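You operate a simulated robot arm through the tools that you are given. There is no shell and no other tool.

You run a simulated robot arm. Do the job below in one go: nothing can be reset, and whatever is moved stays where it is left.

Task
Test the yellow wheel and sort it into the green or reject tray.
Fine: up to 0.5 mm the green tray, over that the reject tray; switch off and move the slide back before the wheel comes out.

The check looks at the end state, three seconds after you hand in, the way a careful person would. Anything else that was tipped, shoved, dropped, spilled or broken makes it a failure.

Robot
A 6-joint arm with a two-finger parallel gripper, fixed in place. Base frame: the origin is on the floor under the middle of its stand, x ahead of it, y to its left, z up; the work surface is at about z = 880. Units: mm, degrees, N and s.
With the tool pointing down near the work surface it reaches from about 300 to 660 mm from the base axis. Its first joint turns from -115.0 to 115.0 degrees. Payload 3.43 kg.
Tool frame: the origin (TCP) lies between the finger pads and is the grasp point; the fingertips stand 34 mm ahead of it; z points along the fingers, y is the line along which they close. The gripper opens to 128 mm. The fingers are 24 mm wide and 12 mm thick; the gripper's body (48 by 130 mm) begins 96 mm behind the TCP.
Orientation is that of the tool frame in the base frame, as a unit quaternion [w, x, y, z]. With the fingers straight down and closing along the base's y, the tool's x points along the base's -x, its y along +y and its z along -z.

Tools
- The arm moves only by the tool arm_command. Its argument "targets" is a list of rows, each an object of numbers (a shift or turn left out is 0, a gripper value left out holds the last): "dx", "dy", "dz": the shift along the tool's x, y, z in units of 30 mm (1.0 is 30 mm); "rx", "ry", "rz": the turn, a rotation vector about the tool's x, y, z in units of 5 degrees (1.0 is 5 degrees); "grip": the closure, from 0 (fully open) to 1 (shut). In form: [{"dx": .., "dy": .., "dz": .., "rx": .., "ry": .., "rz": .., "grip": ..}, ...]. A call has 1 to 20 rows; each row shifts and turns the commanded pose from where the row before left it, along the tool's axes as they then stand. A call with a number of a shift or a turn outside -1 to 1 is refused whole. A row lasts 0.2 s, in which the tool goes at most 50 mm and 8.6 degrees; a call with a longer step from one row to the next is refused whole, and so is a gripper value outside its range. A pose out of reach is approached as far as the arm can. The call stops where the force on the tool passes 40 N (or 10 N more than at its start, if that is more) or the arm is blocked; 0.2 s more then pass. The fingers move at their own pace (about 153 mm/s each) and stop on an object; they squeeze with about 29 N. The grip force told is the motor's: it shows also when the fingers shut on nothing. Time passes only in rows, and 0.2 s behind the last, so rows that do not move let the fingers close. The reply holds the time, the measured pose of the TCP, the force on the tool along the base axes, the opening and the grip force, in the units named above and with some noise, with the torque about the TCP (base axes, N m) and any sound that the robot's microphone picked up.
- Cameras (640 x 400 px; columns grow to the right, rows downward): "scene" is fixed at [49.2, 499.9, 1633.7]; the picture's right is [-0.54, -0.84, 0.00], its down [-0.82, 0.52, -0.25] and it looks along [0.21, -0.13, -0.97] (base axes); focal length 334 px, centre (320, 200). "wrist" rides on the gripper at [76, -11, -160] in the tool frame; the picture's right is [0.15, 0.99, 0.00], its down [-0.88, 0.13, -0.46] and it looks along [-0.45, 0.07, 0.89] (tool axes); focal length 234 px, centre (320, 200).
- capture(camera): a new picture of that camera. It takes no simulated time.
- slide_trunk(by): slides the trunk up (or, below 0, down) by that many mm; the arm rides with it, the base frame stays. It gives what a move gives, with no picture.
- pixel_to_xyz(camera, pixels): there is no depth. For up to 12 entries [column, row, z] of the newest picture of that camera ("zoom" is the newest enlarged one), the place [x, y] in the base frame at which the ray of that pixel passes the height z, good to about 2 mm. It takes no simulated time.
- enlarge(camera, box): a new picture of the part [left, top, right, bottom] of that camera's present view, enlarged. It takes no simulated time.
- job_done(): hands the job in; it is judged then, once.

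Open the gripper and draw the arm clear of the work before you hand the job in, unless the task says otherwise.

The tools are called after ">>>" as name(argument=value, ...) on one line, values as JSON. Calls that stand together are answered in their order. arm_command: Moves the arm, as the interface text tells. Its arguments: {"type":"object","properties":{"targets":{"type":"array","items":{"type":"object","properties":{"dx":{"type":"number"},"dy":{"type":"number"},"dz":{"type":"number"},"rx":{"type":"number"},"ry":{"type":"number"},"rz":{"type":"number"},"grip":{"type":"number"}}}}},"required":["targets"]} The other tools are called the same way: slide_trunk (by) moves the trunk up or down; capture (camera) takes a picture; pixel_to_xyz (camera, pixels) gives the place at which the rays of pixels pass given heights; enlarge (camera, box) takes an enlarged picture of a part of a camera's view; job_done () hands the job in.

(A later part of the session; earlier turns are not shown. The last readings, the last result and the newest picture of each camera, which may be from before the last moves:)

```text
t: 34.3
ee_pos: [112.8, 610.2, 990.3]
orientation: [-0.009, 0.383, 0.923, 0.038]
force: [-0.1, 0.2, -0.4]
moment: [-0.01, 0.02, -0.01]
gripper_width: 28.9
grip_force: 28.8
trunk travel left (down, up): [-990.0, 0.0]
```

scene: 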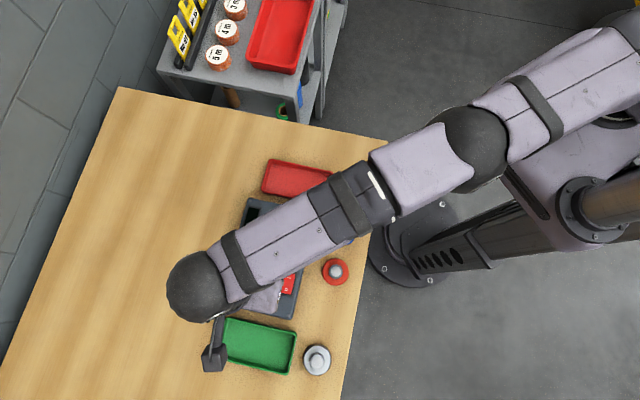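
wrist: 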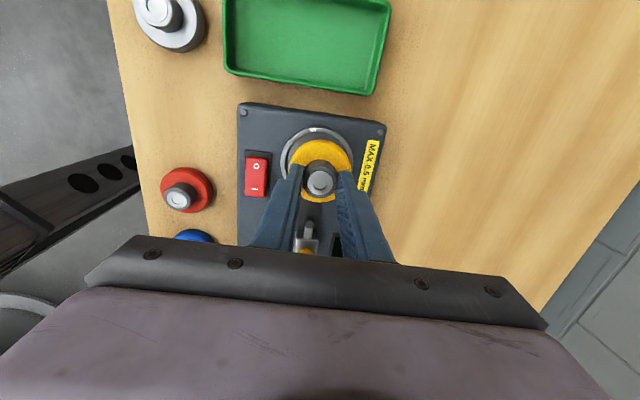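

No contact yet (force ≈0). I continue down in small steps.

>>> arm_command(targets=[{"dx": -0.0023, "dy": -0.0032, "dz": 0.05}, {"dx": -0.0023, "dy": -0.0032, "dz": 0.05}, {"dx": -0.0015, "dy": -0.002, "dz": 0.033}, {}])

```text
t: 35.3
ee_pos: [112.2, 610.4, 988.5]
orientation: [-0.008, 0.383, 0.923, 0.041]
force: [-0.7, -0.3, 13.1]
moment: [-0.35, 0.14, 0.03]
gripper_width: 28.7
grip_force: 28.9
trunk travel left (down, up): [-990.0, 0.0]
```

Contact at 13 N with the moment showing the inner edge touching the dish floor (≈930.6, below the ring top). I open the fingers to release the wheel into the seat.

>>> arm_command(targets=[{"grip": 0.6}, {}, {}])

>>> enlarge(camera="wrist", box=[240, 110, 400, 240])

```text
t: 36.1
ee_pos: [112.8, 610.0, 986.1]
orientation: [-0.007, 0.383, 0.923, 0.038]
force: [0.0, 0.7, -0.4]
moment: [-0.01, -0.02, 0.02]
gripper_width: 51.3
grip_force: 0.0
trunk travel left (down, up): [-990.0, 0.0]
```

```text
3.08 times, centred on (320, 175) of wrist
```

zoom: 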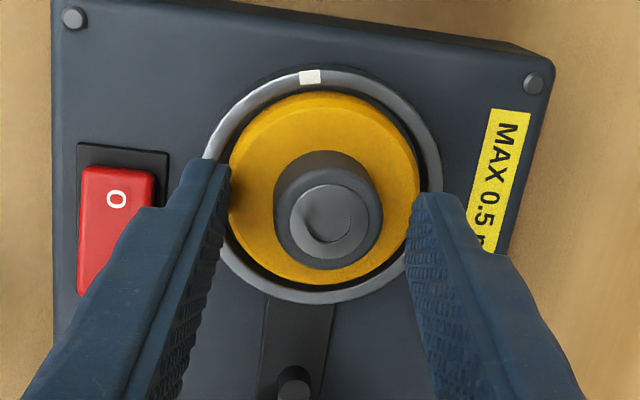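

The wheel lies flat and centred in the dish. I rise straight up, undo the tilt while moving inward, and head above the slide knob near (190, 539).

>>> arm_command(targets=[{"dx": 0.03, "dy": 0.04, "dz": -0.6}, {"dx": 0.04, "dy": 0.055, "dz": -0.9}, {"dx": 0.02, "dy": 0.03, "dz": -0.45}, {"dx": -0.8, "dy": -0.1}, {"rx": 0.33, "ry": -0.225, "dx": -0.8}, {"rx": 0.33, "ry": -0.225, "dx": -0.8}, {}, {}])

>>> capture(camera="wrist")

>>> enlarge(camera="wrist", box=[260, 80, 420, 210])

```text
t: 37.9
ee_pos: [161.4, 556.5, 1042.5]
orientation: [-0.001, 0.383, 0.924, 0.004]
force: [0.1, 0.3, 0.1]
moment: [-0.02, 0.0, 0.01]
gripper_width: 51.2
grip_force: 0.1
trunk travel left (down, up): [-990.0, 0.0]
```

```text
taken
```

wrist: 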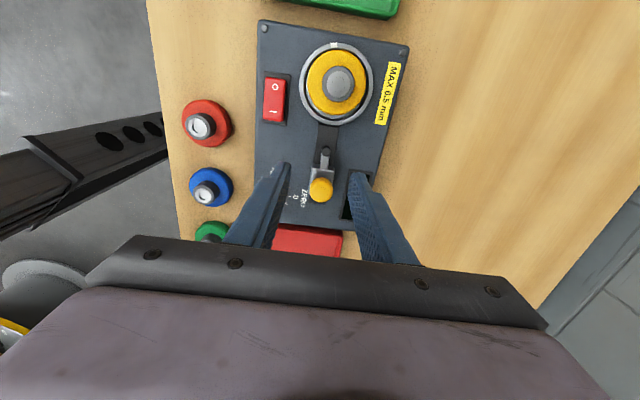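

```text
3.08 times, centred on (340, 145) of wrist
```

zoom: 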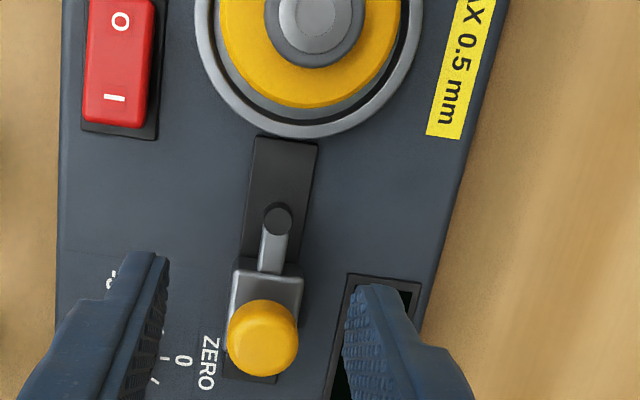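

The wheel is in the seat; the knob is visible at zoom (263,337). I compute its position at its top height, and slot ends.

>>> pixel_to_xyz(camera="zoom", pixels=[[263, 337, 955], [263, 337, 962], [263, 337, 968], [277, 222, 940], [283, 142, 930], [250, 378, 930], [228, 337, 955], [298, 337, 955], [266, 300, 945]])

>>> pixel_to_xyz(camera="scene", pixels=[[266.6, 234.7, 955], [266.6, 234.7, 962], [266.6, 234.7, 968]])

```text
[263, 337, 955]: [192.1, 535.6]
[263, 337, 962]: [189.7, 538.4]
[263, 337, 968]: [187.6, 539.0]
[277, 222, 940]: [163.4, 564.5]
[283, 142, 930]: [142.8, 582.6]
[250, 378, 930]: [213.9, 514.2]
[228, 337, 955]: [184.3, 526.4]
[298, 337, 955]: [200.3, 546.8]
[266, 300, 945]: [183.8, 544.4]
```

```text
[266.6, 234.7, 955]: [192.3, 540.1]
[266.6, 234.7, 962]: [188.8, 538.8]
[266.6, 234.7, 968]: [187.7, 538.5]
```

The knob centre is (189.5, 538.6), Ø≈26, top ≈962. I move above it and descend so the tips are at about 950, straddling the knob.

>>> arm_command(targets=[{"dx": -0.54, "dy": 0.12}, {"dx": -0.54, "dy": 0.12}, {}, {"dz": 0.7}, {}])

>>> enlarge(camera="wrist", box=[240, 110, 400, 240])

```text
t: 39.1
ee_pos: [189.7, 538.5, 1020.7]
orientation: [-0.001, 0.383, 0.924, 0.005]
force: [0.2, -0.3, -0.1]
moment: [0.05, 0.0, -0.01]
gripper_width: 51.2
grip_force: 0.1
trunk travel left (down, up): [-990.0, 0.0]
```

```text
3.08 times, centred on (320, 175) of wrist
```

zoom: 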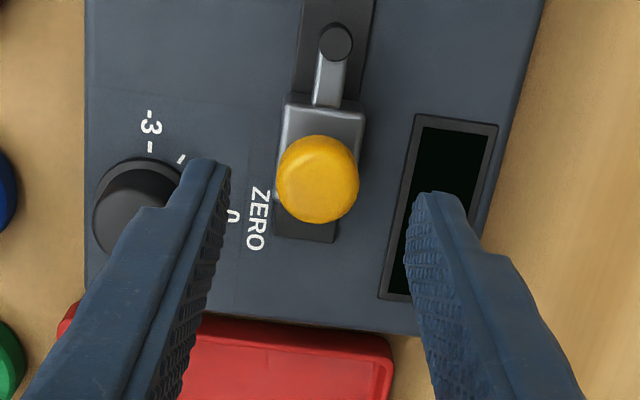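

The fingers straddle the knob with clearance to the dial. I descend 36 mm and close gently on the knob.

>>> arm_command(targets=[{"dz": 0.5}, {"dz": 0.4}, {"dz": 0.3}, {}, {"grip": 1}, {}, {}])

>>> enlarge(camera="wrist", box=[240, 110, 400, 240])

```text
t: 40.7
ee_pos: [188.9, 540.1, 984.0]
orientation: [0.0, 0.383, 0.924, 0.004]
force: [-1.2, -1.8, -1.6]
moment: [-0.09, 0.36, 0.01]
gripper_width: 25.5
grip_force: 44.5
trunk travel left (down, up): [-990.0, 0.0]
```

```text
3.08 times, centred on (320, 175) of wrist
```

zoom: 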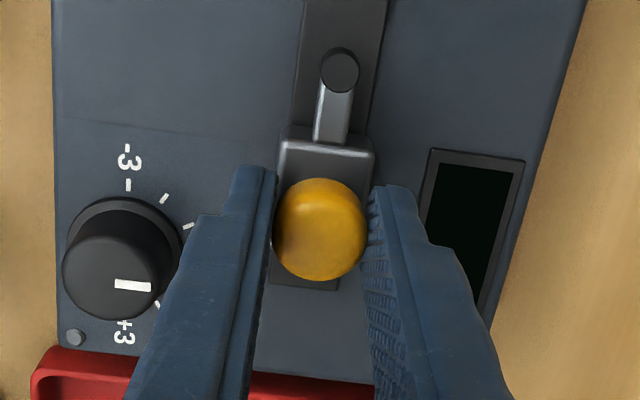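

The knob is held (25.5 mm). I push the slide forward along the slot in steps, watching the force.

>>> arm_command(targets=[{"dx": 0.2}, {"dx": 0.2}, {"dx": 0.2}, {"dx": 0.2}, {"dx": 0.2}, {}])

>>> enlarge(camera="wrist", box=[240, 70, 400, 240])

```text
t: 42.1
ee_pos: [167.1, 561.9, 984.2]
orientation: [-0.001, 0.382, 0.924, 0.003]
force: [-0.3, -4.5, -9.3]
moment: [-0.11, 0.13, 0.03]
gripper_width: 25.1
grip_force: 45.1
trunk travel left (down, up): [-990.0, 0.0]
```

```text
2.35 times, centred on (320, 155) of wrist
```

zoom: 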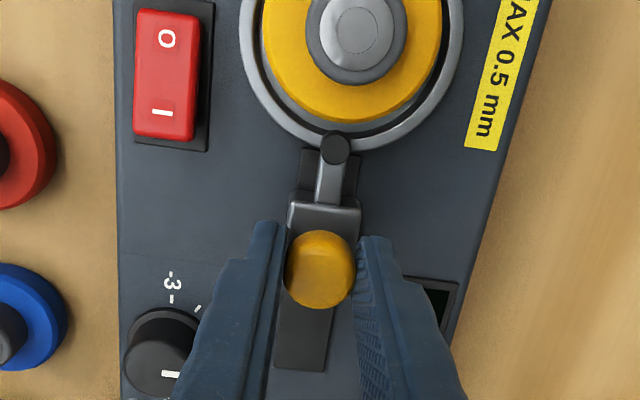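

The slide moved 31 mm; the probe tip (335,147) is near the wheel rim (350,122). I continue in 2 mm steps.

>>> arm_command(targets=[{"dx": 0.07}, {"dx": 0.07}, {"dx": 0.07}, {}])

>>> enlarge(camera="wrist", box=[260, 90, 380, 190])

```text
t: 43.1
ee_pos: [166.2, 561.4, 984.3]
orientation: [0.001, 0.382, 0.924, 0.0]
force: [15.6, -20.7, -11.9]
moment: [-0.34, -0.31, -0.16]
gripper_width: 25.1
grip_force: 44.5
trunk travel left (down, up): [-990.0, 0.0]
```

```text
4.00 times, centred on (320, 140) of wrist
```

zoom: 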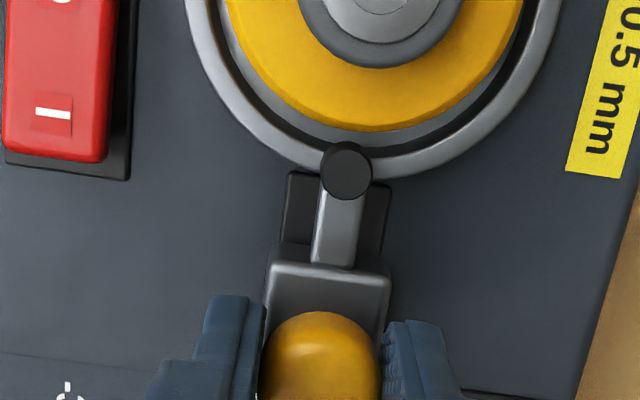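

The slide stopped with about 26 N opposing, TCP unchanged at (166.2, 561.4) — an end stop or contact. I check the tip's place against the wheel rim and the scene view.

>>> pixel_to_xyz(camera="zoom", pixels=[[345, 170, 940], [345, 170, 950], [345, 145, 940], [345, 145, 950], [375, 130, 940], [375, 130, 946], [375, 178, 936], [385, 20, 967]])

>>> enlarge(camera="scene", box=[210, 190, 330, 325])

```text
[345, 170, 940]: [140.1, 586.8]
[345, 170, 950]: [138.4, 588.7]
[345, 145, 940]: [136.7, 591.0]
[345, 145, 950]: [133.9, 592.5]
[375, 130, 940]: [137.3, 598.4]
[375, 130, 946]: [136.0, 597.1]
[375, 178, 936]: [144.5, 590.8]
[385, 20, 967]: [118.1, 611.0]
```

```text
2.96 times, centred on (270, 258) of scene
```

zoom: 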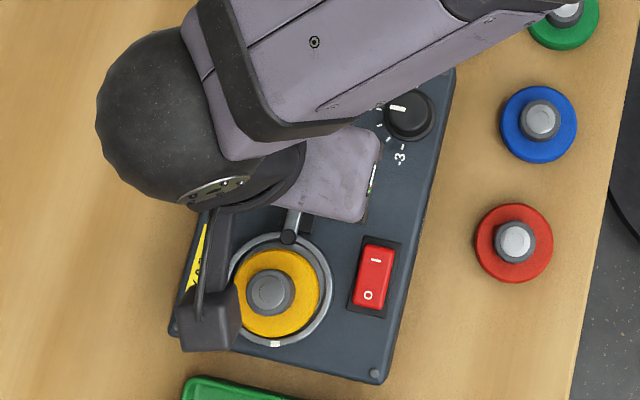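

The tip centre (≈139.5, 587.5, Ø≈12) sits right at the wheel's rim, so the slide is in its working position. I relieve the push, open the fingers and rise, then check that it stays.

>>> arm_command(targets=[{"dx": -0.09}, {"dx": -0.07}, {}, {"grip": 0.6}, {}, {}])

>>> enlarge(camera="wrist", box=[240, 70, 400, 240])

```text
t: 44.5
ee_pos: [165.7, 562.5, 986.1]
orientation: [-0.001, 0.382, 0.924, 0.005]
force: [0.0, -0.2, 0.1]
moment: [0.03, -0.03, -0.01]
gripper_width: 51.2
grip_force: 0.0
trunk travel left (down, up): [-990.0, 0.0]
```

```text
2.35 times, centred on (320, 155) of wrist
```

zoom: 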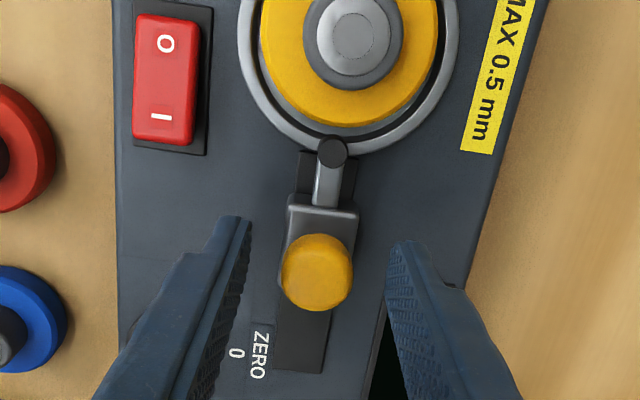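

The slide stays in place. I rise, close the fingers, move over the I end of the rocker at (94, 545), and press it.

>>> arm_command(targets=[{"dz": -0.9}, {"dz": -0.9}, {"dx": 0.43, "dy": -0.7, "grip": 1}, {"dx": 0.43, "dy": -0.7}, {"dx": 0.42, "dy": -0.68}, {}, {"dz": 0.7}, {"dz": 0.7}, {"dz": 0.43}, {}])

>>> enlarge(camera="wrist", box=[240, 110, 440, 260])

```text
t: 46.7
ee_pos: [95.7, 545.7, 985.5]
orientation: [-0.001, 0.383, 0.924, 0.004]
force: [0.2, 0.7, 0.2]
moment: [0.03, -0.01, -0.03]
gripper_width: 0.0
grip_force: 29.1
trunk travel left (down, up): [-990.0, 0.0]
```

```text
2.67 times, centred on (340, 185) of wrist
```

zoom: 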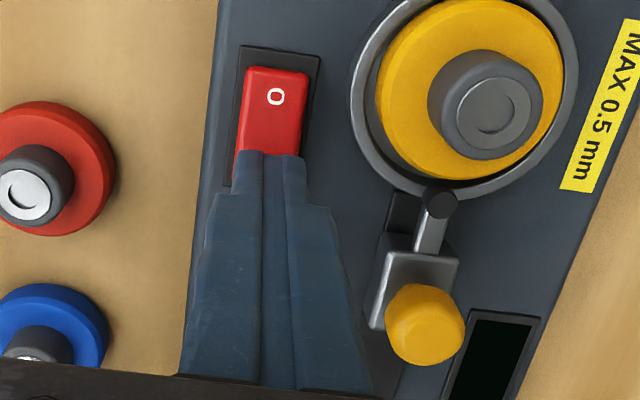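

The fingertips are over the I end as before. I press down in small steps until it clicks.

>>> arm_command(targets=[{"dz": 0.1}, {"dz": 0.1}, {"dz": 0.1}, {"dz": 0.1}, {"dz": 0.05}, {"dz": 0.05}, {"dz": 0.05}, {"dz": 0.05}, {"dz": 0.05}, {"dz": 0.05}])

>>> enlarge(camera="wrist", box=[320, 150, 460, 260])

```text
t: 48.8
ee_pos: [95.2, 545.0, 971.9]
orientation: [-0.002, 0.383, 0.924, 0.008]
force: [1.5, -12.5, 20.8]
moment: [-0.42, 0.15, 0.16]
gripper_width: 0.0
grip_force: 28.9
trunk travel left (down, up): [-990.0, 0.0]
stopped in row 10: the force on the tool passed its limit at 42 N (the readings are from after the stop); the commanded pose is now the measured one
```

```text
3.64 times, centred on (390, 205) of wrist
```

zoom: 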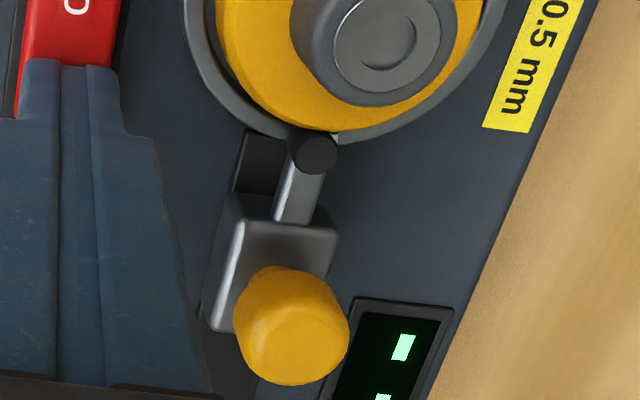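

It is on. The visible part of the display still shows dashes; I lift off and move back to see the whole display.

>>> arm_command(targets=[{"dz": -0.5}, {"dz": -0.8}, {"dz": -0.8, "dx": -0.8, "dy": -0.5}, {"dx": -0.9, "dy": -0.6}, {"dx": -0.9, "dy": -0.6}, {}])

>>> enlarge(camera="scene", box=[210, 190, 330, 325])

>>> enlarge(camera="wrist", box=[340, 0, 520, 240])

```text
t: 50.2
ee_pos: [116.5, 456.2, 1028.6]
orientation: [-0.002, 0.383, 0.924, 0.009]
force: [1.0, 0.6, 0.4]
moment: [0.0, -0.01, -0.01]
gripper_width: 0.0
grip_force: 28.9
trunk travel left (down, up): [-990.0, 0.0]
```

```text
2.96 times, centred on (270, 258) of scene
```

zoom: 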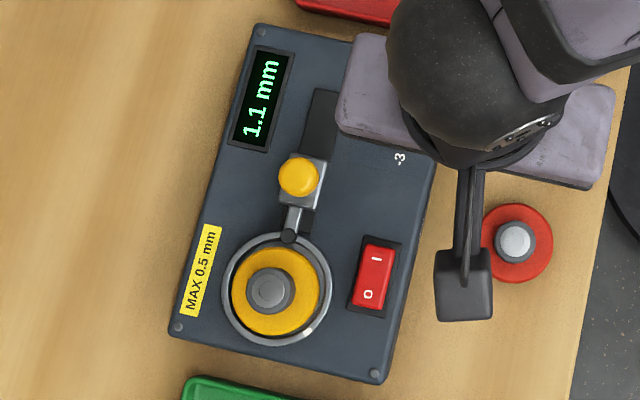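

```text
1.67 times, centred on (430, 120) of wrist
```

zoom: 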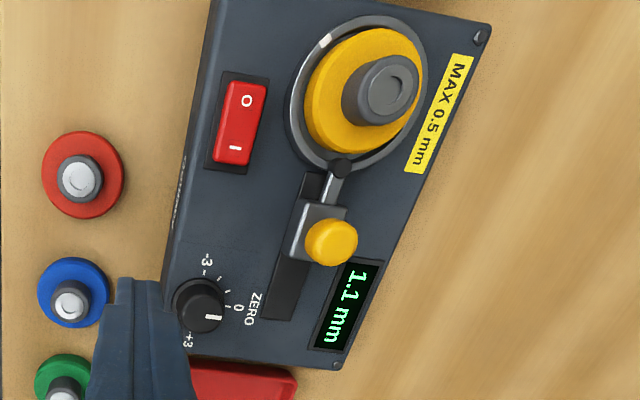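

The display reads 1.1 mm. Before trusting it I check the ZERO dial closely and whether the reading changes with time.

>>> enlarge(camera="wrist", box=[415, 140, 485, 215])

>>> arm_command(targets=[{}, {}, {}, {}, {}])

>>> enlarge(camera="scene", box=[230, 190, 310, 300])

```text
5.33 times, centred on (450, 178) of wrist
```

zoom: 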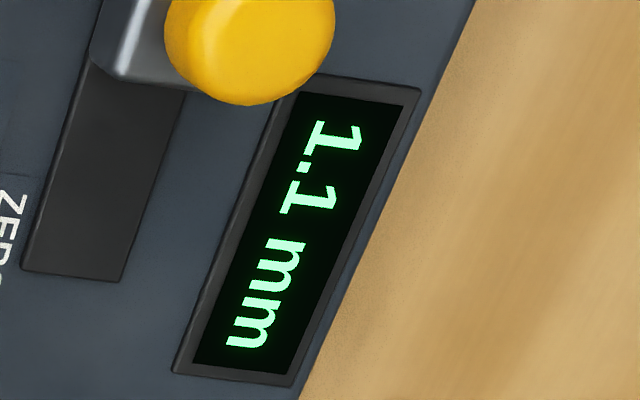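

```text
t: 51.4
ee_pos: [115.8, 456.5, 1030.0]
orientation: [-0.002, 0.383, 0.924, 0.008]
force: [0.3, 0.4, 0.7]
moment: [0.0, 0.01, -0.04]
gripper_width: 0.0
grip_force: 29.3
trunk travel left (down, up): [-990.0, 0.0]
```

```text
3.64 times, centred on (270, 245) of scene
```

zoom: 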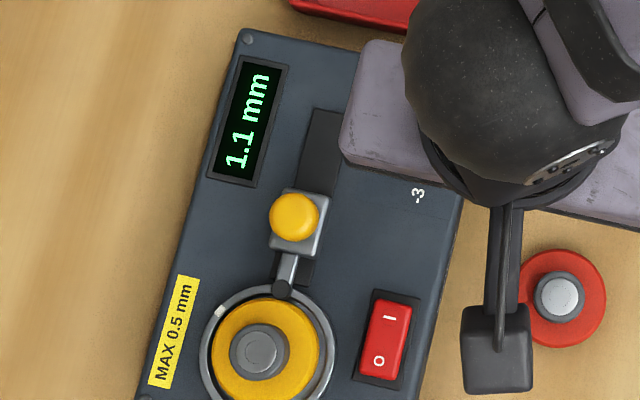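

The reading is steady at 1.1 mm. Now I enlarge the dial (wrist ≈ (358,185)).

>>> enlarge(camera="wrist", box=[325, 155, 395, 215])

```text
6.67 times, centred on (360, 185) of wrist
```

zoom: 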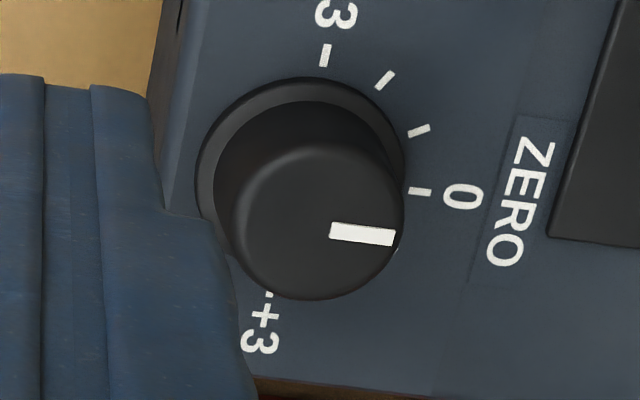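

The dial pointer is on the 0 mark within a fraction of a division. I look closely at the grey metal disc, in case it is a reference piece with markings.

>>> enlarge(camera="scene", box=[295, 335, 345, 385])

>>> enlarge(camera="scene", box=[310, 160, 380, 290])

```text
8.00 times, centred on (320, 360) of scene
```

zoom: 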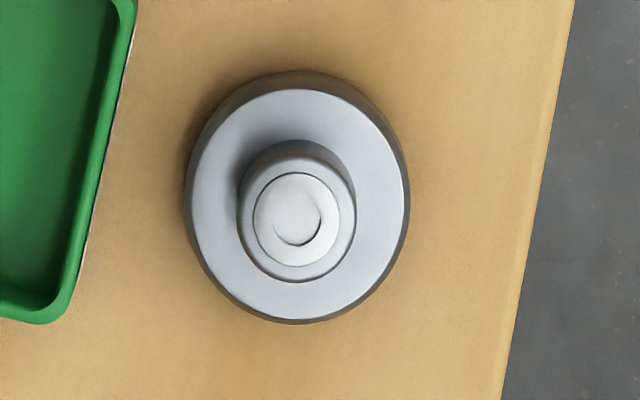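

```text
3.08 times, centred on (345, 225) of scene
```

zoom: 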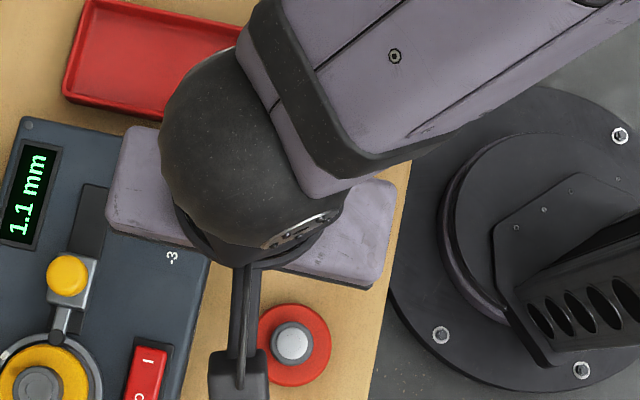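

The grey disc is a bare machined steel piece with no marking — likely the tester's true-running reference. Since the ZERO setting decides the verdict, I will check it: first I switch off (pressing O), also removing the small tilt picked up when pressing.

>>> arm_command(targets=[{"rx": 0.156, "ry": -0.107}, {"dx": 0.875, "dy": 0.404, "grip": 1}, {"dx": 0.875, "dy": 0.404}, {"dx": 0.875, "dy": 0.404}, {"dx": 0.875, "dy": 0.404}, {}, {"dz": 0.6}, {"dz": 0.6}, {"dz": 0.3}, {}])

>>> enlarge(camera="wrist", box=[240, 110, 440, 260])

```text
t: 53.6
ee_pos: [74.0, 564.7, 984.8]
orientation: [-0.001, 0.383, 0.924, 0.0]
force: [-0.8, 0.6, 0.9]
moment: [0.0, 0.0, -0.02]
gripper_width: 0.2
grip_force: 29.1
trunk travel left (down, up): [-990.0, 0.0]
```

```text
2.67 times, centred on (340, 185) of wrist
```

zoom: 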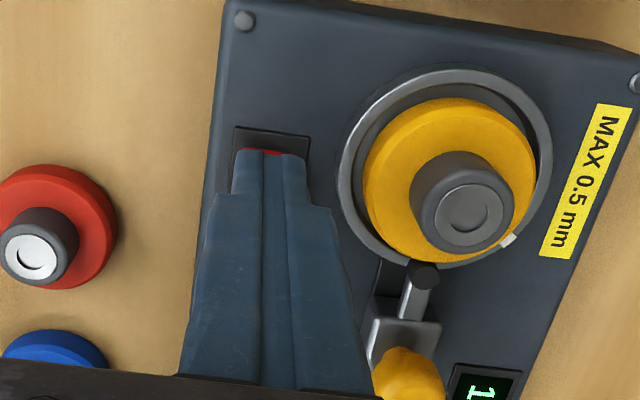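

The fingertips are over the O end. I press it down in small steps.

>>> arm_command(targets=[{"dz": 0.1}, {"dz": 0.1}, {"dz": 0.1}, {"dz": 0.1}, {"dz": 0.05}, {"dz": 0.05}, {"dz": 0.05}, {"dz": 0.05}, {"dz": 0.04}])

>>> enlarge(camera="wrist", box=[240, 110, 440, 260])

```text
t: 55.6
ee_pos: [75.1, 564.0, 970.5]
orientation: [-0.002, 0.383, 0.924, 0.005]
force: [0.8, -2.5, 32.6]
moment: [-0.44, -0.27, 0.3]
gripper_width: 0.1
grip_force: 29.1
trunk travel left (down, up): [-990.0, 0.0]
```

```text
2.67 times, centred on (340, 185) of wrist
```

zoom: 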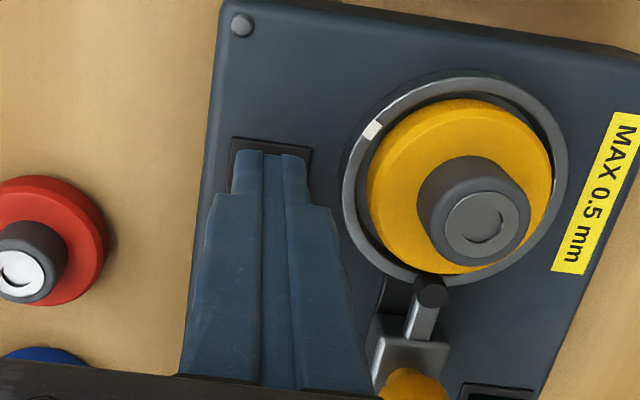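

The display is dark: off. I lift and go above the slide knob, now at about (165.7, 562).

>>> arm_command(targets=[{"dz": -0.5}, {"dz": -0.9}, {"dz": -0.9}, {"dx": -0.727, "dy": 0.697}, {"dx": -0.727, "dy": 0.697, "grip": 0.6}, {"dx": -0.727, "dy": 0.697}, {}, {}])

>>> enlarge(camera="wrist", box=[240, 90, 400, 240])

>>> enlarge(camera="scene", box=[210, 190, 330, 325])

```text
t: 57.4
ee_pos: [167.4, 561.2, 1037.3]
orientation: [-0.001, 0.382, 0.924, 0.001]
force: [-0.5, 0.0, -0.3]
moment: [0.0, 0.0, -0.02]
gripper_width: 51.3
grip_force: 0.1
trunk travel left (down, up): [-990.0, 0.0]
```

```text
2.67 times, centred on (320, 165) of wrist
```

zoom: 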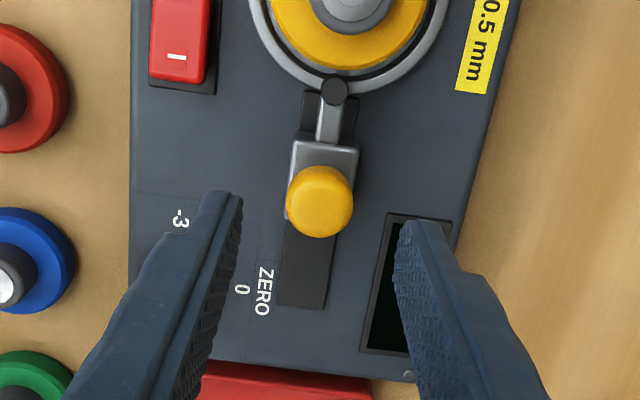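

```text
2.96 times, centred on (270, 258) of scene
```

zoom: 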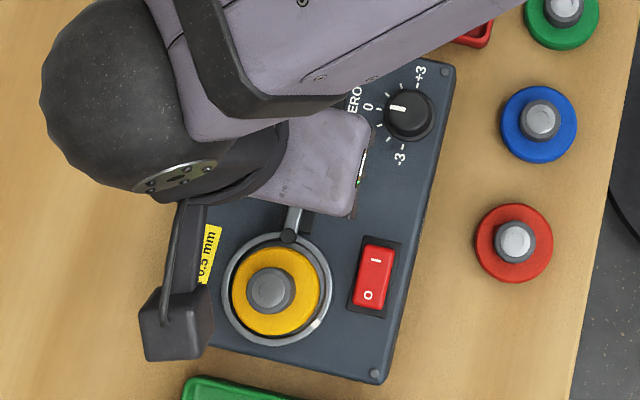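

The knob (zoom (319,200)) is between the fingers and the display is dark. I descend, grip the knob and pull the slide back about 31 mm.

>>> arm_command(targets=[{"dz": 0.7}, {"dz": 0.7}, {"dz": 0.37}, {}, {"grip": 1}, {}, {}, {"dx": -0.2}, {"dx": -0.2}, {"dx": -0.2}, {"dx": -0.2}, {"dx": -0.2}, {"dx": -0.05}, {}])

>>> enlarge(camera="wrist", box=[240, 70, 400, 240])

```text
t: 60.4
ee_pos: [187.1, 541.1, 982.9]
orientation: [-0.001, 0.383, 0.924, 0.001]
force: [-8.6, 3.6, -0.4]
moment: [0.39, 0.38, 0.08]
gripper_width: 25.0
grip_force: 45.3
trunk travel left (down, up): [-990.0, 0.0]
```

```text
2.35 times, centred on (320, 155) of wrist
```

zoom: 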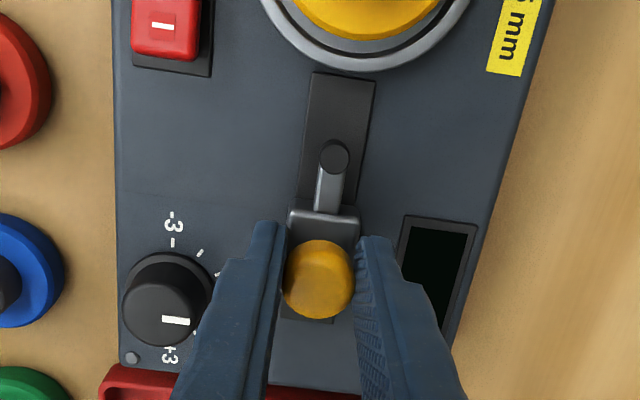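

The slide is back to about (187.1, 541.1), close to the original (188.9, 540.1). I nudge back slightly further to be sure it is at its back stop.

>>> arm_command(targets=[{"dx": -0.06}, {"dx": -0.06}, {}])

```text
t: 61.2
ee_pos: [186.1, 541.3, 981.9]
orientation: [-0.001, 0.383, 0.924, 0.001]
force: [-18.5, 15.3, -0.9]
moment: [0.11, 0.08, 0.09]
gripper_width: 25.3
grip_force: 45.1
trunk travel left (down, up): [-990.0, 0.0]
```

The back stop is reached (≈24 N). I relax, release the knob, rise, and go over the yellow wheel with the 4.5° outward tilt.

>>> arm_command(targets=[{"dx": 0.12}, {}, {"grip": 0.6}, {}, {"dz": -0.9}, {"dz": -0.9}, {"dz": -0.2}, {"dx": 0.84, "dy": -0.08}, {"dx": 0.84, "dy": -0.08}, {"dx": 0.84, "dy": -0.08}, {"rx": -0.34, "ry": 0.235}, {"rx": -0.34, "ry": 0.235}, {"dx": 0.42, "dy": 0.06}, {"dx": 0.42, "dy": 0.06}, {}, {}])

>>> enlarge(camera="wrist", box=[240, 110, 400, 240])

>>> capture(camera="scene")

```text
t: 64.6
ee_pos: [113.2, 608.8, 1042.4]
orientation: [-0.008, 0.382, 0.924, 0.036]
force: [0.0, 0.2, 0.4]
moment: [-0.02, -0.02, -0.01]
gripper_width: 51.0
grip_force: 0.2
trunk travel left (down, up): [-990.0, 0.0]
```

```text
3.08 times, centred on (320, 175) of wrist
```

zoom: 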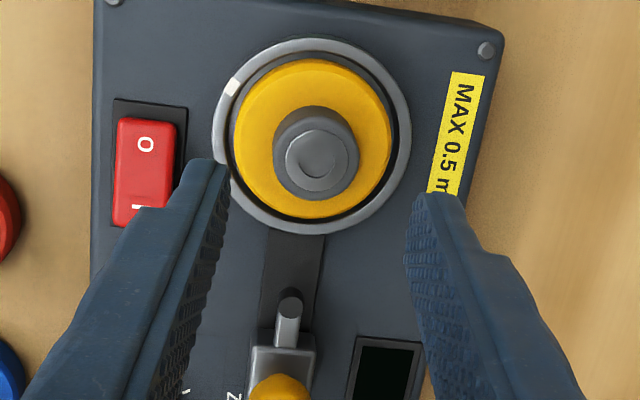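

```text
taken
```

scene: 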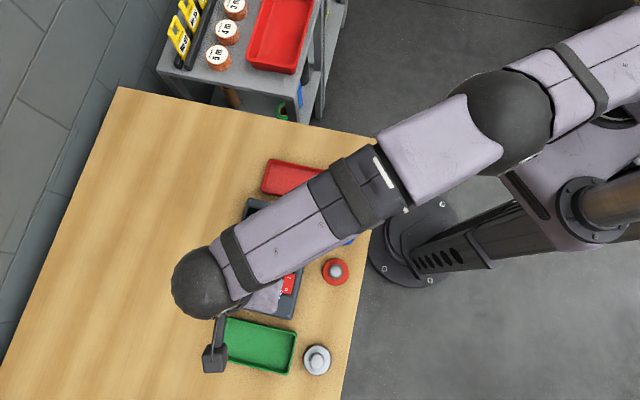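

I locate the hub top (zoom (316,164)) at z=967 to align before descending.

>>> pixel_to_xyz(camera="zoom", pixels=[[317, 166, 967], [317, 166, 962], [312, 135, 945], [312, 138, 936], [312, 60, 945], [312, 217, 945]])

```text
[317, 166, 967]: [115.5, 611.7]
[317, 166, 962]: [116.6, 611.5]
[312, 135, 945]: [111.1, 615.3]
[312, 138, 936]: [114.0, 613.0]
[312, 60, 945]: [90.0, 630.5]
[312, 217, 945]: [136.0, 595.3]
```

Hub centre is about (114.5, 612.5). I align, descend straight to TCP z≈986 and close on the hub.

>>> arm_command(targets=[{"dx": 0.02, "dy": 0.06}, {"dx": -0.034, "dy": -0.048, "dz": 0.75}, {"dx": -0.034, "dy": -0.048, "dz": 0.75}, {"dx": -0.017, "dy": -0.023, "dz": 0.36}, {}, {}])

>>> enlarge(camera="wrist", box=[240, 110, 400, 240])

```text
t: 66.0
ee_pos: [115.6, 611.1, 987.1]
orientation: [-0.008, 0.383, 0.923, 0.036]
force: [-0.2, 0.3, 0.2]
moment: [0.0, 0.01, 0.01]
gripper_width: 50.9
grip_force: 0.0
trunk travel left (down, up): [-990.0, 0.0]
```

```text
3.08 times, centred on (320, 175) of wrist
```

zoom: 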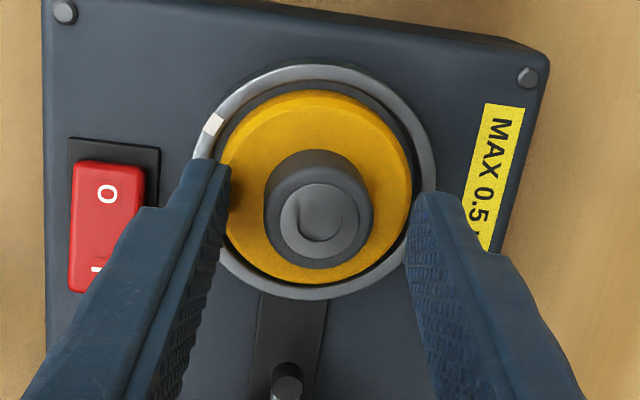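

The hub sits between the pads. I close and lift it slowly out of the dish.

>>> arm_command(targets=[{"grip": 1}, {}, {}, {"dx": 0.014, "dy": 0.019, "dz": -0.3}, {"dx": 0.028, "dy": 0.038, "dz": -0.6}, {"dx": 0.028, "dy": 0.038, "dz": -0.6}, {}])

>>> enlarge(camera="wrist", box=[240, 110, 400, 240])

```text
t: 67.6
ee_pos: [115.0, 611.5, 1032.0]
orientation: [-0.009, 0.384, 0.923, 0.036]
force: [0.8, -0.1, -1.3]
moment: [0.02, 0.01, 0.02]
gripper_width: 29.3
grip_force: 28.8
trunk travel left (down, up): [-990.0, 0.0]
```

```text
3.08 times, centred on (320, 175) of wrist
```

zoom: 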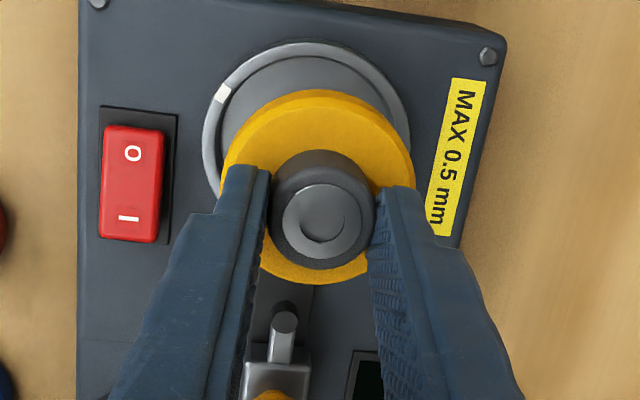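

The wheel is held (29.3 mm). I carry it back to its original spot at (-9.5, 520.5), removing the tilt on the way.

>>> arm_command(targets=[{"dx": 0.13, "dy": -0.85}, {"dx": 0.13, "dy": -0.85}, {"dx": 0.13, "dy": -0.85, "rx": 0.34, "ry": -0.235}, {"dx": 0.13, "dy": -0.85, "rx": 0.34, "ry": -0.235}, {"dx": 0.13, "dy": -0.85}, {"dx": 0.13, "dy": -0.83}, {}, {}])

>>> capture(camera="wrist")

```text
t: 69.4
ee_pos: [-10.5, 519.2, 1029.5]
orientation: [-0.001, 0.382, 0.924, 0.0]
force: [0.4, 0.5, -1.5]
moment: [-0.01, 0.02, 0.0]
gripper_width: 29.1
grip_force: 29.0
trunk travel left (down, up): [-990.0, 0.0]
```

```text
taken
```

wrist: 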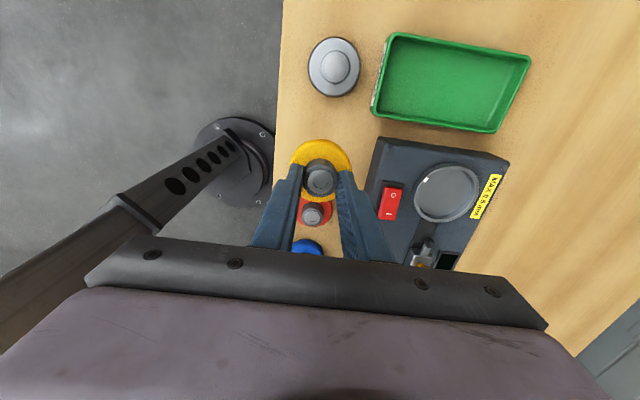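

The spot below is clear (table visible, red wheel well away). I lower towards the table, then in small steps to contact.

>>> arm_command(targets=[{"dx": -0.02, "dy": 0.06, "dz": 0.9}, {"dz": 0.9}, {"dz": 0.9}, {"dz": 0.1}, {}])

>>> arm_command(targets=[{"dz": 0.05}, {"dz": 0.05}, {"dz": 0.05}, {}])

```text
t: 70.6
ee_pos: [-7.9, 520.2, 942.1]
orientation: [0.0, 0.382, 0.924, -0.001]
force: [0.2, -0.9, -0.5]
moment: [-0.04, 0.0, 0.03]
gripper_width: 28.7
grip_force: 29.3
trunk travel left (down, up): [-990.0, 0.0]
```

```text
t: 71.6
ee_pos: [-8.0, 521.0, 939.4]
orientation: [-0.002, 0.383, 0.924, 0.001]
force: [-0.7, 0.9, -1.4]
moment: [-0.01, 0.01, 0.03]
gripper_width: 28.8
grip_force: 29.0
trunk travel left (down, up): [-990.0, 0.0]
```

No contact yet at TCP z≈938. I continue in 1–1.5 mm steps.

>>> arm_command(targets=[{"dz": 0.04}, {"dz": 0.04}, {}])

```text
t: 72.4
ee_pos: [-7.3, 521.5, 937.8]
orientation: [-0.001, 0.383, 0.924, 0.001]
force: [-0.8, 0.1, -0.8]
moment: [-0.01, 0.02, 0.0]
gripper_width: 28.8
grip_force: 29.3
trunk travel left (down, up): [-990.0, 0.0]
```

>>> arm_command(targets=[{"dz": 0.04}, {"dz": 0.04}, {}])

```text
t: 73.2
ee_pos: [-8.0, 520.6, 936.1]
orientation: [-0.002, 0.382, 0.924, 0.001]
force: [1.7, -2.0, 10.7]
moment: [0.09, 0.15, 0.03]
gripper_width: 28.7
grip_force: 29.2
trunk travel left (down, up): [-990.0, 0.0]
```

Contact (10.7 N) with the table. I release the wheel, rise, and view the grey disc from above it.

>>> arm_command(targets=[{"grip": 0.5}, {}, {}, {"dz": -0.5}, {"dz": -0.9}, {"dz": -0.9}, {"dx": 0.7}, {"dx": 0.7}, {"dx": 0.7}, {}])

>>> enlarge(camera="wrist", box=[240, 60, 420, 240])

>>> enlarge(camera="scene", box=[210, 190, 350, 390])

```text
t: 75.4
ee_pos: [-52.7, 564.8, 1004.1]
orientation: [0.0, 0.382, 0.924, 0.001]
force: [-0.2, -1.0, -0.3]
moment: [0.0, 0.03, -0.02]
gripper_width: 63.7
grip_force: 0.1
trunk travel left (down, up): [-990.0, 0.0]
```

```text
2.22 times, centred on (330, 150) of wrist
```

zoom: 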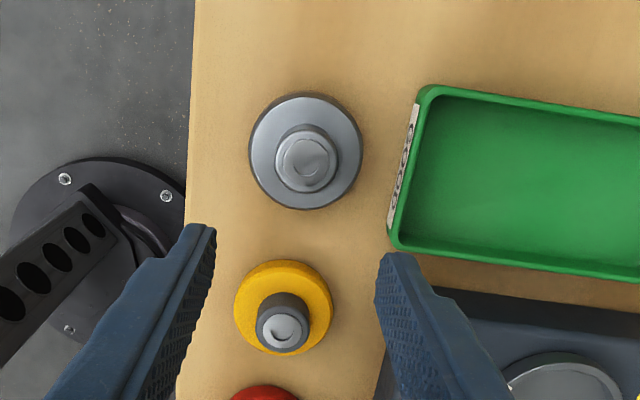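

```text
2.00 times, centred on (280, 290) of scene
```

zoom: 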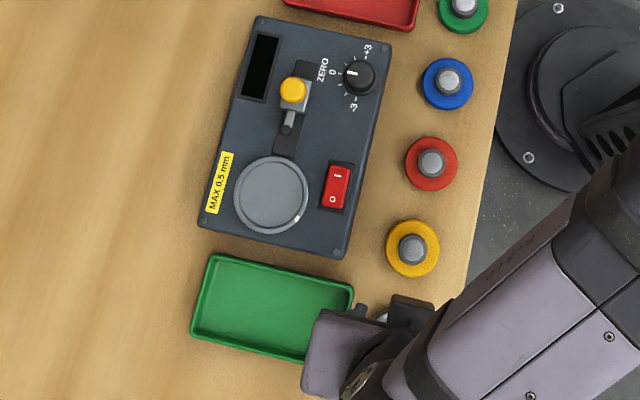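

The yellow wheel is back on its spot and the seat is empty. I locate the grey disc's hub (zoom (306,162)) against the scene pixel (317.1,362.3).

>>> pixel_to_xyz(camera="wrist", pixels=[[323.7, 132.9, 910], [323.7, 132.9, 917], [323.7, 132.9, 925], [323.2, 134, 895]])

>>> pixel_to_xyz(camera="scene", pixels=[[317.1, 362.3, 910], [317.1, 362.3, 917], [317.1, 362.3, 925]])

>>> enlarge(camera="wrist", box=[290, 100, 360, 160])

```text
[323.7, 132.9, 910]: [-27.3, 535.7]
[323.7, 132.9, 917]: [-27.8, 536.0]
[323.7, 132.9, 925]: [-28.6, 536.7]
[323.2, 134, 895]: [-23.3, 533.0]
```

```text
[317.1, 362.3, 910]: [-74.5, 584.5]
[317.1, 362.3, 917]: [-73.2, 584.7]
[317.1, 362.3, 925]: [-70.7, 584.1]
```

```text
6.67 times, centred on (325, 130) of wrist
```

zoom: 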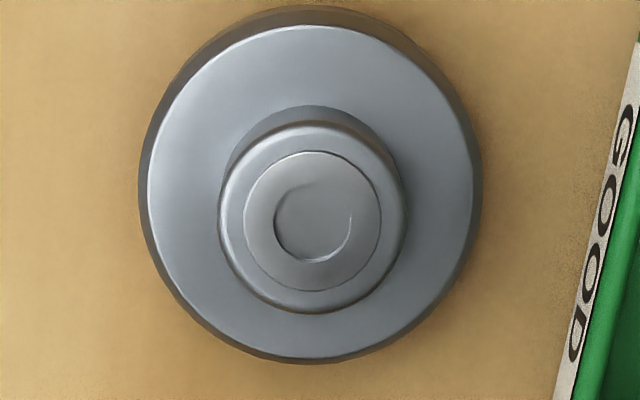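

The last query used the older wrist capture, so I repeat it with the newest enlarged picture (hub top centre (312,218)).

>>> pixel_to_xyz(camera="zoom", pixels=[[312, 218, 910], [312, 218, 917], [312, 218, 925], [312, 195, 895], [140, 195, 895], [483, 195, 895], [220, 218, 915], [403, 218, 915]])

```text
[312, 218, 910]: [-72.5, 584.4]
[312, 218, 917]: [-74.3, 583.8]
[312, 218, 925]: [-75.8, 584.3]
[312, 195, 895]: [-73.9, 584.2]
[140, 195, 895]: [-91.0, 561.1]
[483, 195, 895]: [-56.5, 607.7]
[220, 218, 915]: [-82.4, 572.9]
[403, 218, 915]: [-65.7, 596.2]
```

The grey disc is at (-73.7, 584.3), same size. I move over it with a 51 mm opening and look once more.

>>> arm_command(targets=[{"dx": 0.48, "dy": -0.02, "grip": 0.6}, {"dx": 0.474, "dy": -0.015}, {}, {"dz": 0.8}, {}])

>>> enlarge(camera="wrist", box=[240, 110, 400, 240])

```text
t: 76.6
ee_pos: [-73.2, 583.6, 980.7]
orientation: [-0.001, 0.383, 0.924, -0.001]
force: [-0.5, -0.6, 0.4]
moment: [0.01, 0.01, 0.02]
gripper_width: 51.3
grip_force: 0.1
trunk travel left (down, up): [-990.0, 0.0]
```

```text
3.08 times, centred on (320, 175) of wrist
```

zoom: 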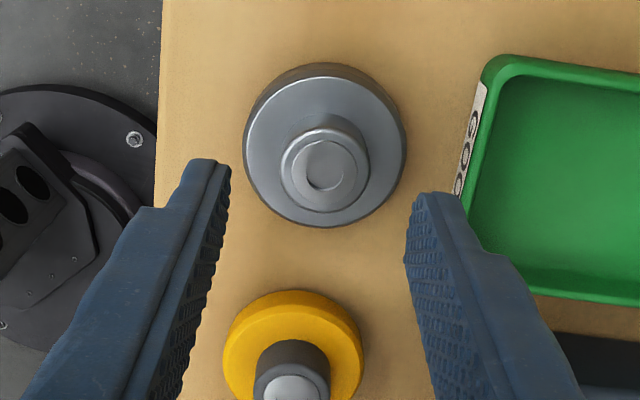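

The disc is centred between the fingers with room to the green tray. I descend and grip the hub, then lift a little.

>>> arm_command(targets=[{"dz": 0.6}, {"dz": 0.5}, {"dz": 0.38}, {}, {"grip": 1}, {}, {}])

>>> enlarge(camera="wrist", box=[240, 110, 400, 240])

```text
t: 78.2
ee_pos: [-70.6, 577.7, 937.7]
orientation: [-0.001, 0.382, 0.924, 0.0]
force: [0.2, 0.4, 0.4]
moment: [0.02, 0.09, -0.01]
gripper_width: 29.2
grip_force: 29.0
out of reach, approached as far as the arm can: row 1, 3
trunk travel left (down, up): [-990.0, 0.0]
```

```text
3.08 times, centred on (320, 175) of wrist
```

zoom: 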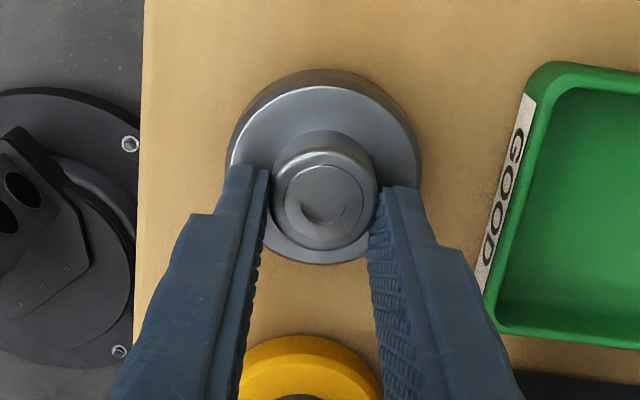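

The arm ran short of reach here at this low height with the trunk up (TCP 6 mm short of the hub). I release, rise well clear, and bring the trunk back down 65 mm so I can grip it centrally.

>>> arm_command(targets=[{"grip": 0.6}, {}, {}, {"dz": -0.6}, {"dz": -0.9}, {"dz": -0.9}, {"dz": -0.9}, {"dz": -0.3}, {}, {}])

>>> slide_trunk(by=-65)

>>> enlarge(camera="wrist", box=[240, 110, 400, 240])

```text
t: 80.4
ee_pos: [-73.5, 585.3, 1044.5]
orientation: [0.001, 0.382, 0.924, -0.002]
force: [0.5, -0.1, -0.5]
moment: [-0.01, 0.01, 0.02]
gripper_width: 51.2
grip_force: 0.0
out of reach, approached as far as the arm can: row 5, 6
trunk travel left (down, up): [-990.0, 0.0]
```

```text
t: 81.4
ee_pos: [-73.8, 585.4, 977.5]
orientation: [0.0, 0.383, 0.924, -0.001]
force: [0.5, -0.7, -0.7]
moment: [0.02, -0.02, -0.01]
gripper_width: 51.2
grip_force: 0.1
trunk travel left (down, up): [-925.0, 65.0]
```

```text
3.08 times, centred on (320, 175) of wrist
```

zoom: 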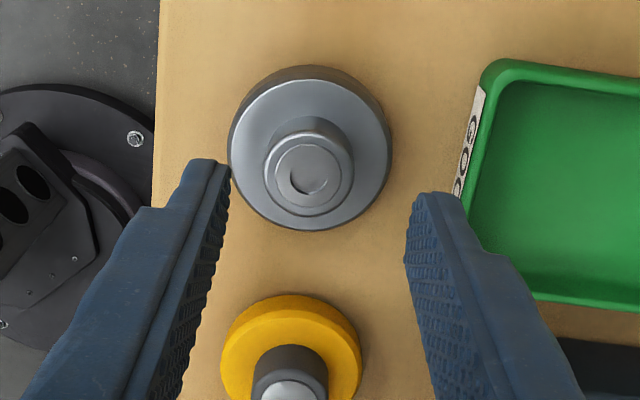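

The trunk is back and the commanded pose is right over the disc. I recheck where the disc is now (hub top at zoom (308,176)).

>>> pixel_to_xyz(camera="zoom", pixels=[[308, 177, 917], [308, 177, 912], [311, 148, 895], [229, 150, 890], [392, 150, 890], [290, 383, 917]])

```text
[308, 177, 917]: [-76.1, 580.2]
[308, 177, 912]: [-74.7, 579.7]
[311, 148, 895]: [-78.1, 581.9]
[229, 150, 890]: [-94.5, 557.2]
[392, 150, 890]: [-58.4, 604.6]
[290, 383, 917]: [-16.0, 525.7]
```

The disc is at about (-76, 581) after that grip. I align to it and descend with the trunk lowered.

>>> arm_command(targets=[{"dx": -0.05, "dy": -0.155}, {"dz": 0.5}, {"dz": 0.5}, {"dz": 0.38}, {}])

>>> enlarge(camera="wrist", box=[240, 110, 400, 240])

```text
t: 82.6
ee_pos: [-77.6, 582.3, 937.2]
orientation: [0.001, 0.383, 0.924, -0.001]
force: [0.1, 0.4, -0.3]
moment: [0.04, 0.02, 0.01]
gripper_width: 51.1
grip_force: 0.1
trunk travel left (down, up): [-925.0, 65.0]
```

```text
3.08 times, centred on (320, 175) of wrist
```

zoom: 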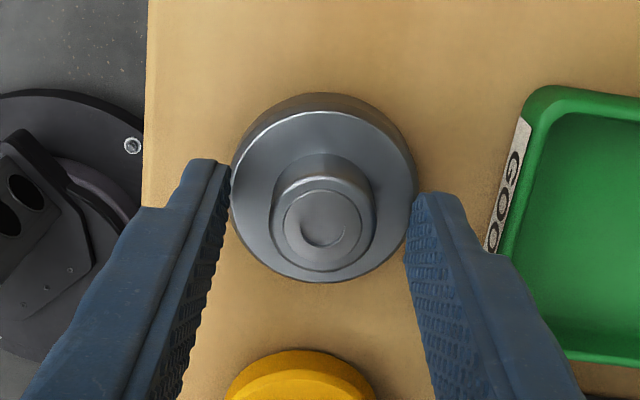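

Well centred now. I close on the hub and lift to z≈1015.

>>> arm_command(targets=[{"grip": 1}, {}, {}, {"dz": -0.4}, {"dz": -0.8}, {"dz": -0.8}, {"dz": -0.6}, {}])

>>> enlarge(camera="wrist", box=[240, 110, 400, 240])

```text
t: 84.4
ee_pos: [-76.9, 584.7, 1015.5]
orientation: [0.001, 0.383, 0.924, -0.001]
force: [-0.5, 0.4, -2.6]
moment: [-0.01, -0.02, -0.02]
gripper_width: 29.2
grip_force: 28.8
out of reach, approached as far as the arm can: row 6
trunk travel left (down, up): [-925.0, 65.0]
```

```text
3.08 times, centred on (320, 175) of wrist
```

zoom: 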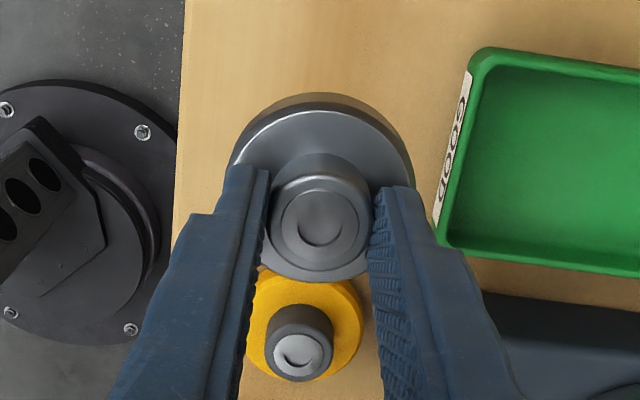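

The steel disc is held at 29.2 mm. I carry it to the seat: across first, then tilt 4.5°, then the last stretch outward.

>>> arm_command(targets=[{"dx": -0.654, "dy": 0.696}, {"dx": -0.654, "dy": 0.696}, {"dx": -0.654, "dy": 0.696}, {"dx": -0.654, "dy": 0.696}, {"dx": -0.654, "dy": 0.696}, {"dx": -0.654, "dy": 0.696}, {"rx": -0.34, "ry": 0.235}, {"rx": -0.34, "ry": 0.235}, {"dx": 0.028, "dy": 0.45}, {"dx": 0.028, "dy": 0.45}, {}, {}])

>>> enlarge(camera="wrist", box=[240, 110, 400, 240])

```text
t: 87.0
ee_pos: [100.7, 619.6, 1016.3]
orientation: [-0.007, 0.383, 0.923, 0.035]
force: [0.0, 0.1, -1.9]
moment: [0.0, -0.02, 0.04]
gripper_width: 29.0
grip_force: 29.1
out of reach, approached as far as the arm can: row 1, 2, 4, 7, 8, 9, 10
trunk travel left (down, up): [-925.0, 65.0]
```

```text
3.08 times, centred on (320, 175) of wrist
```

zoom: 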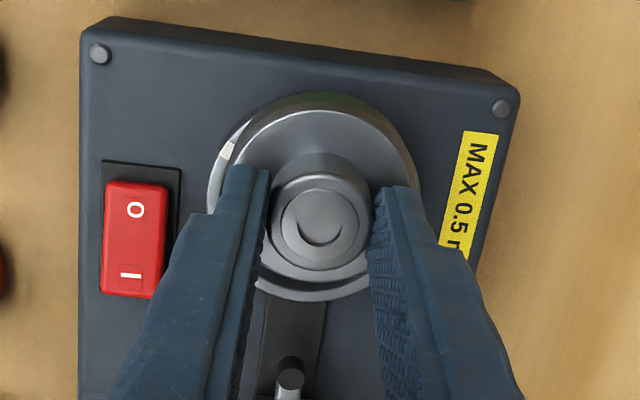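

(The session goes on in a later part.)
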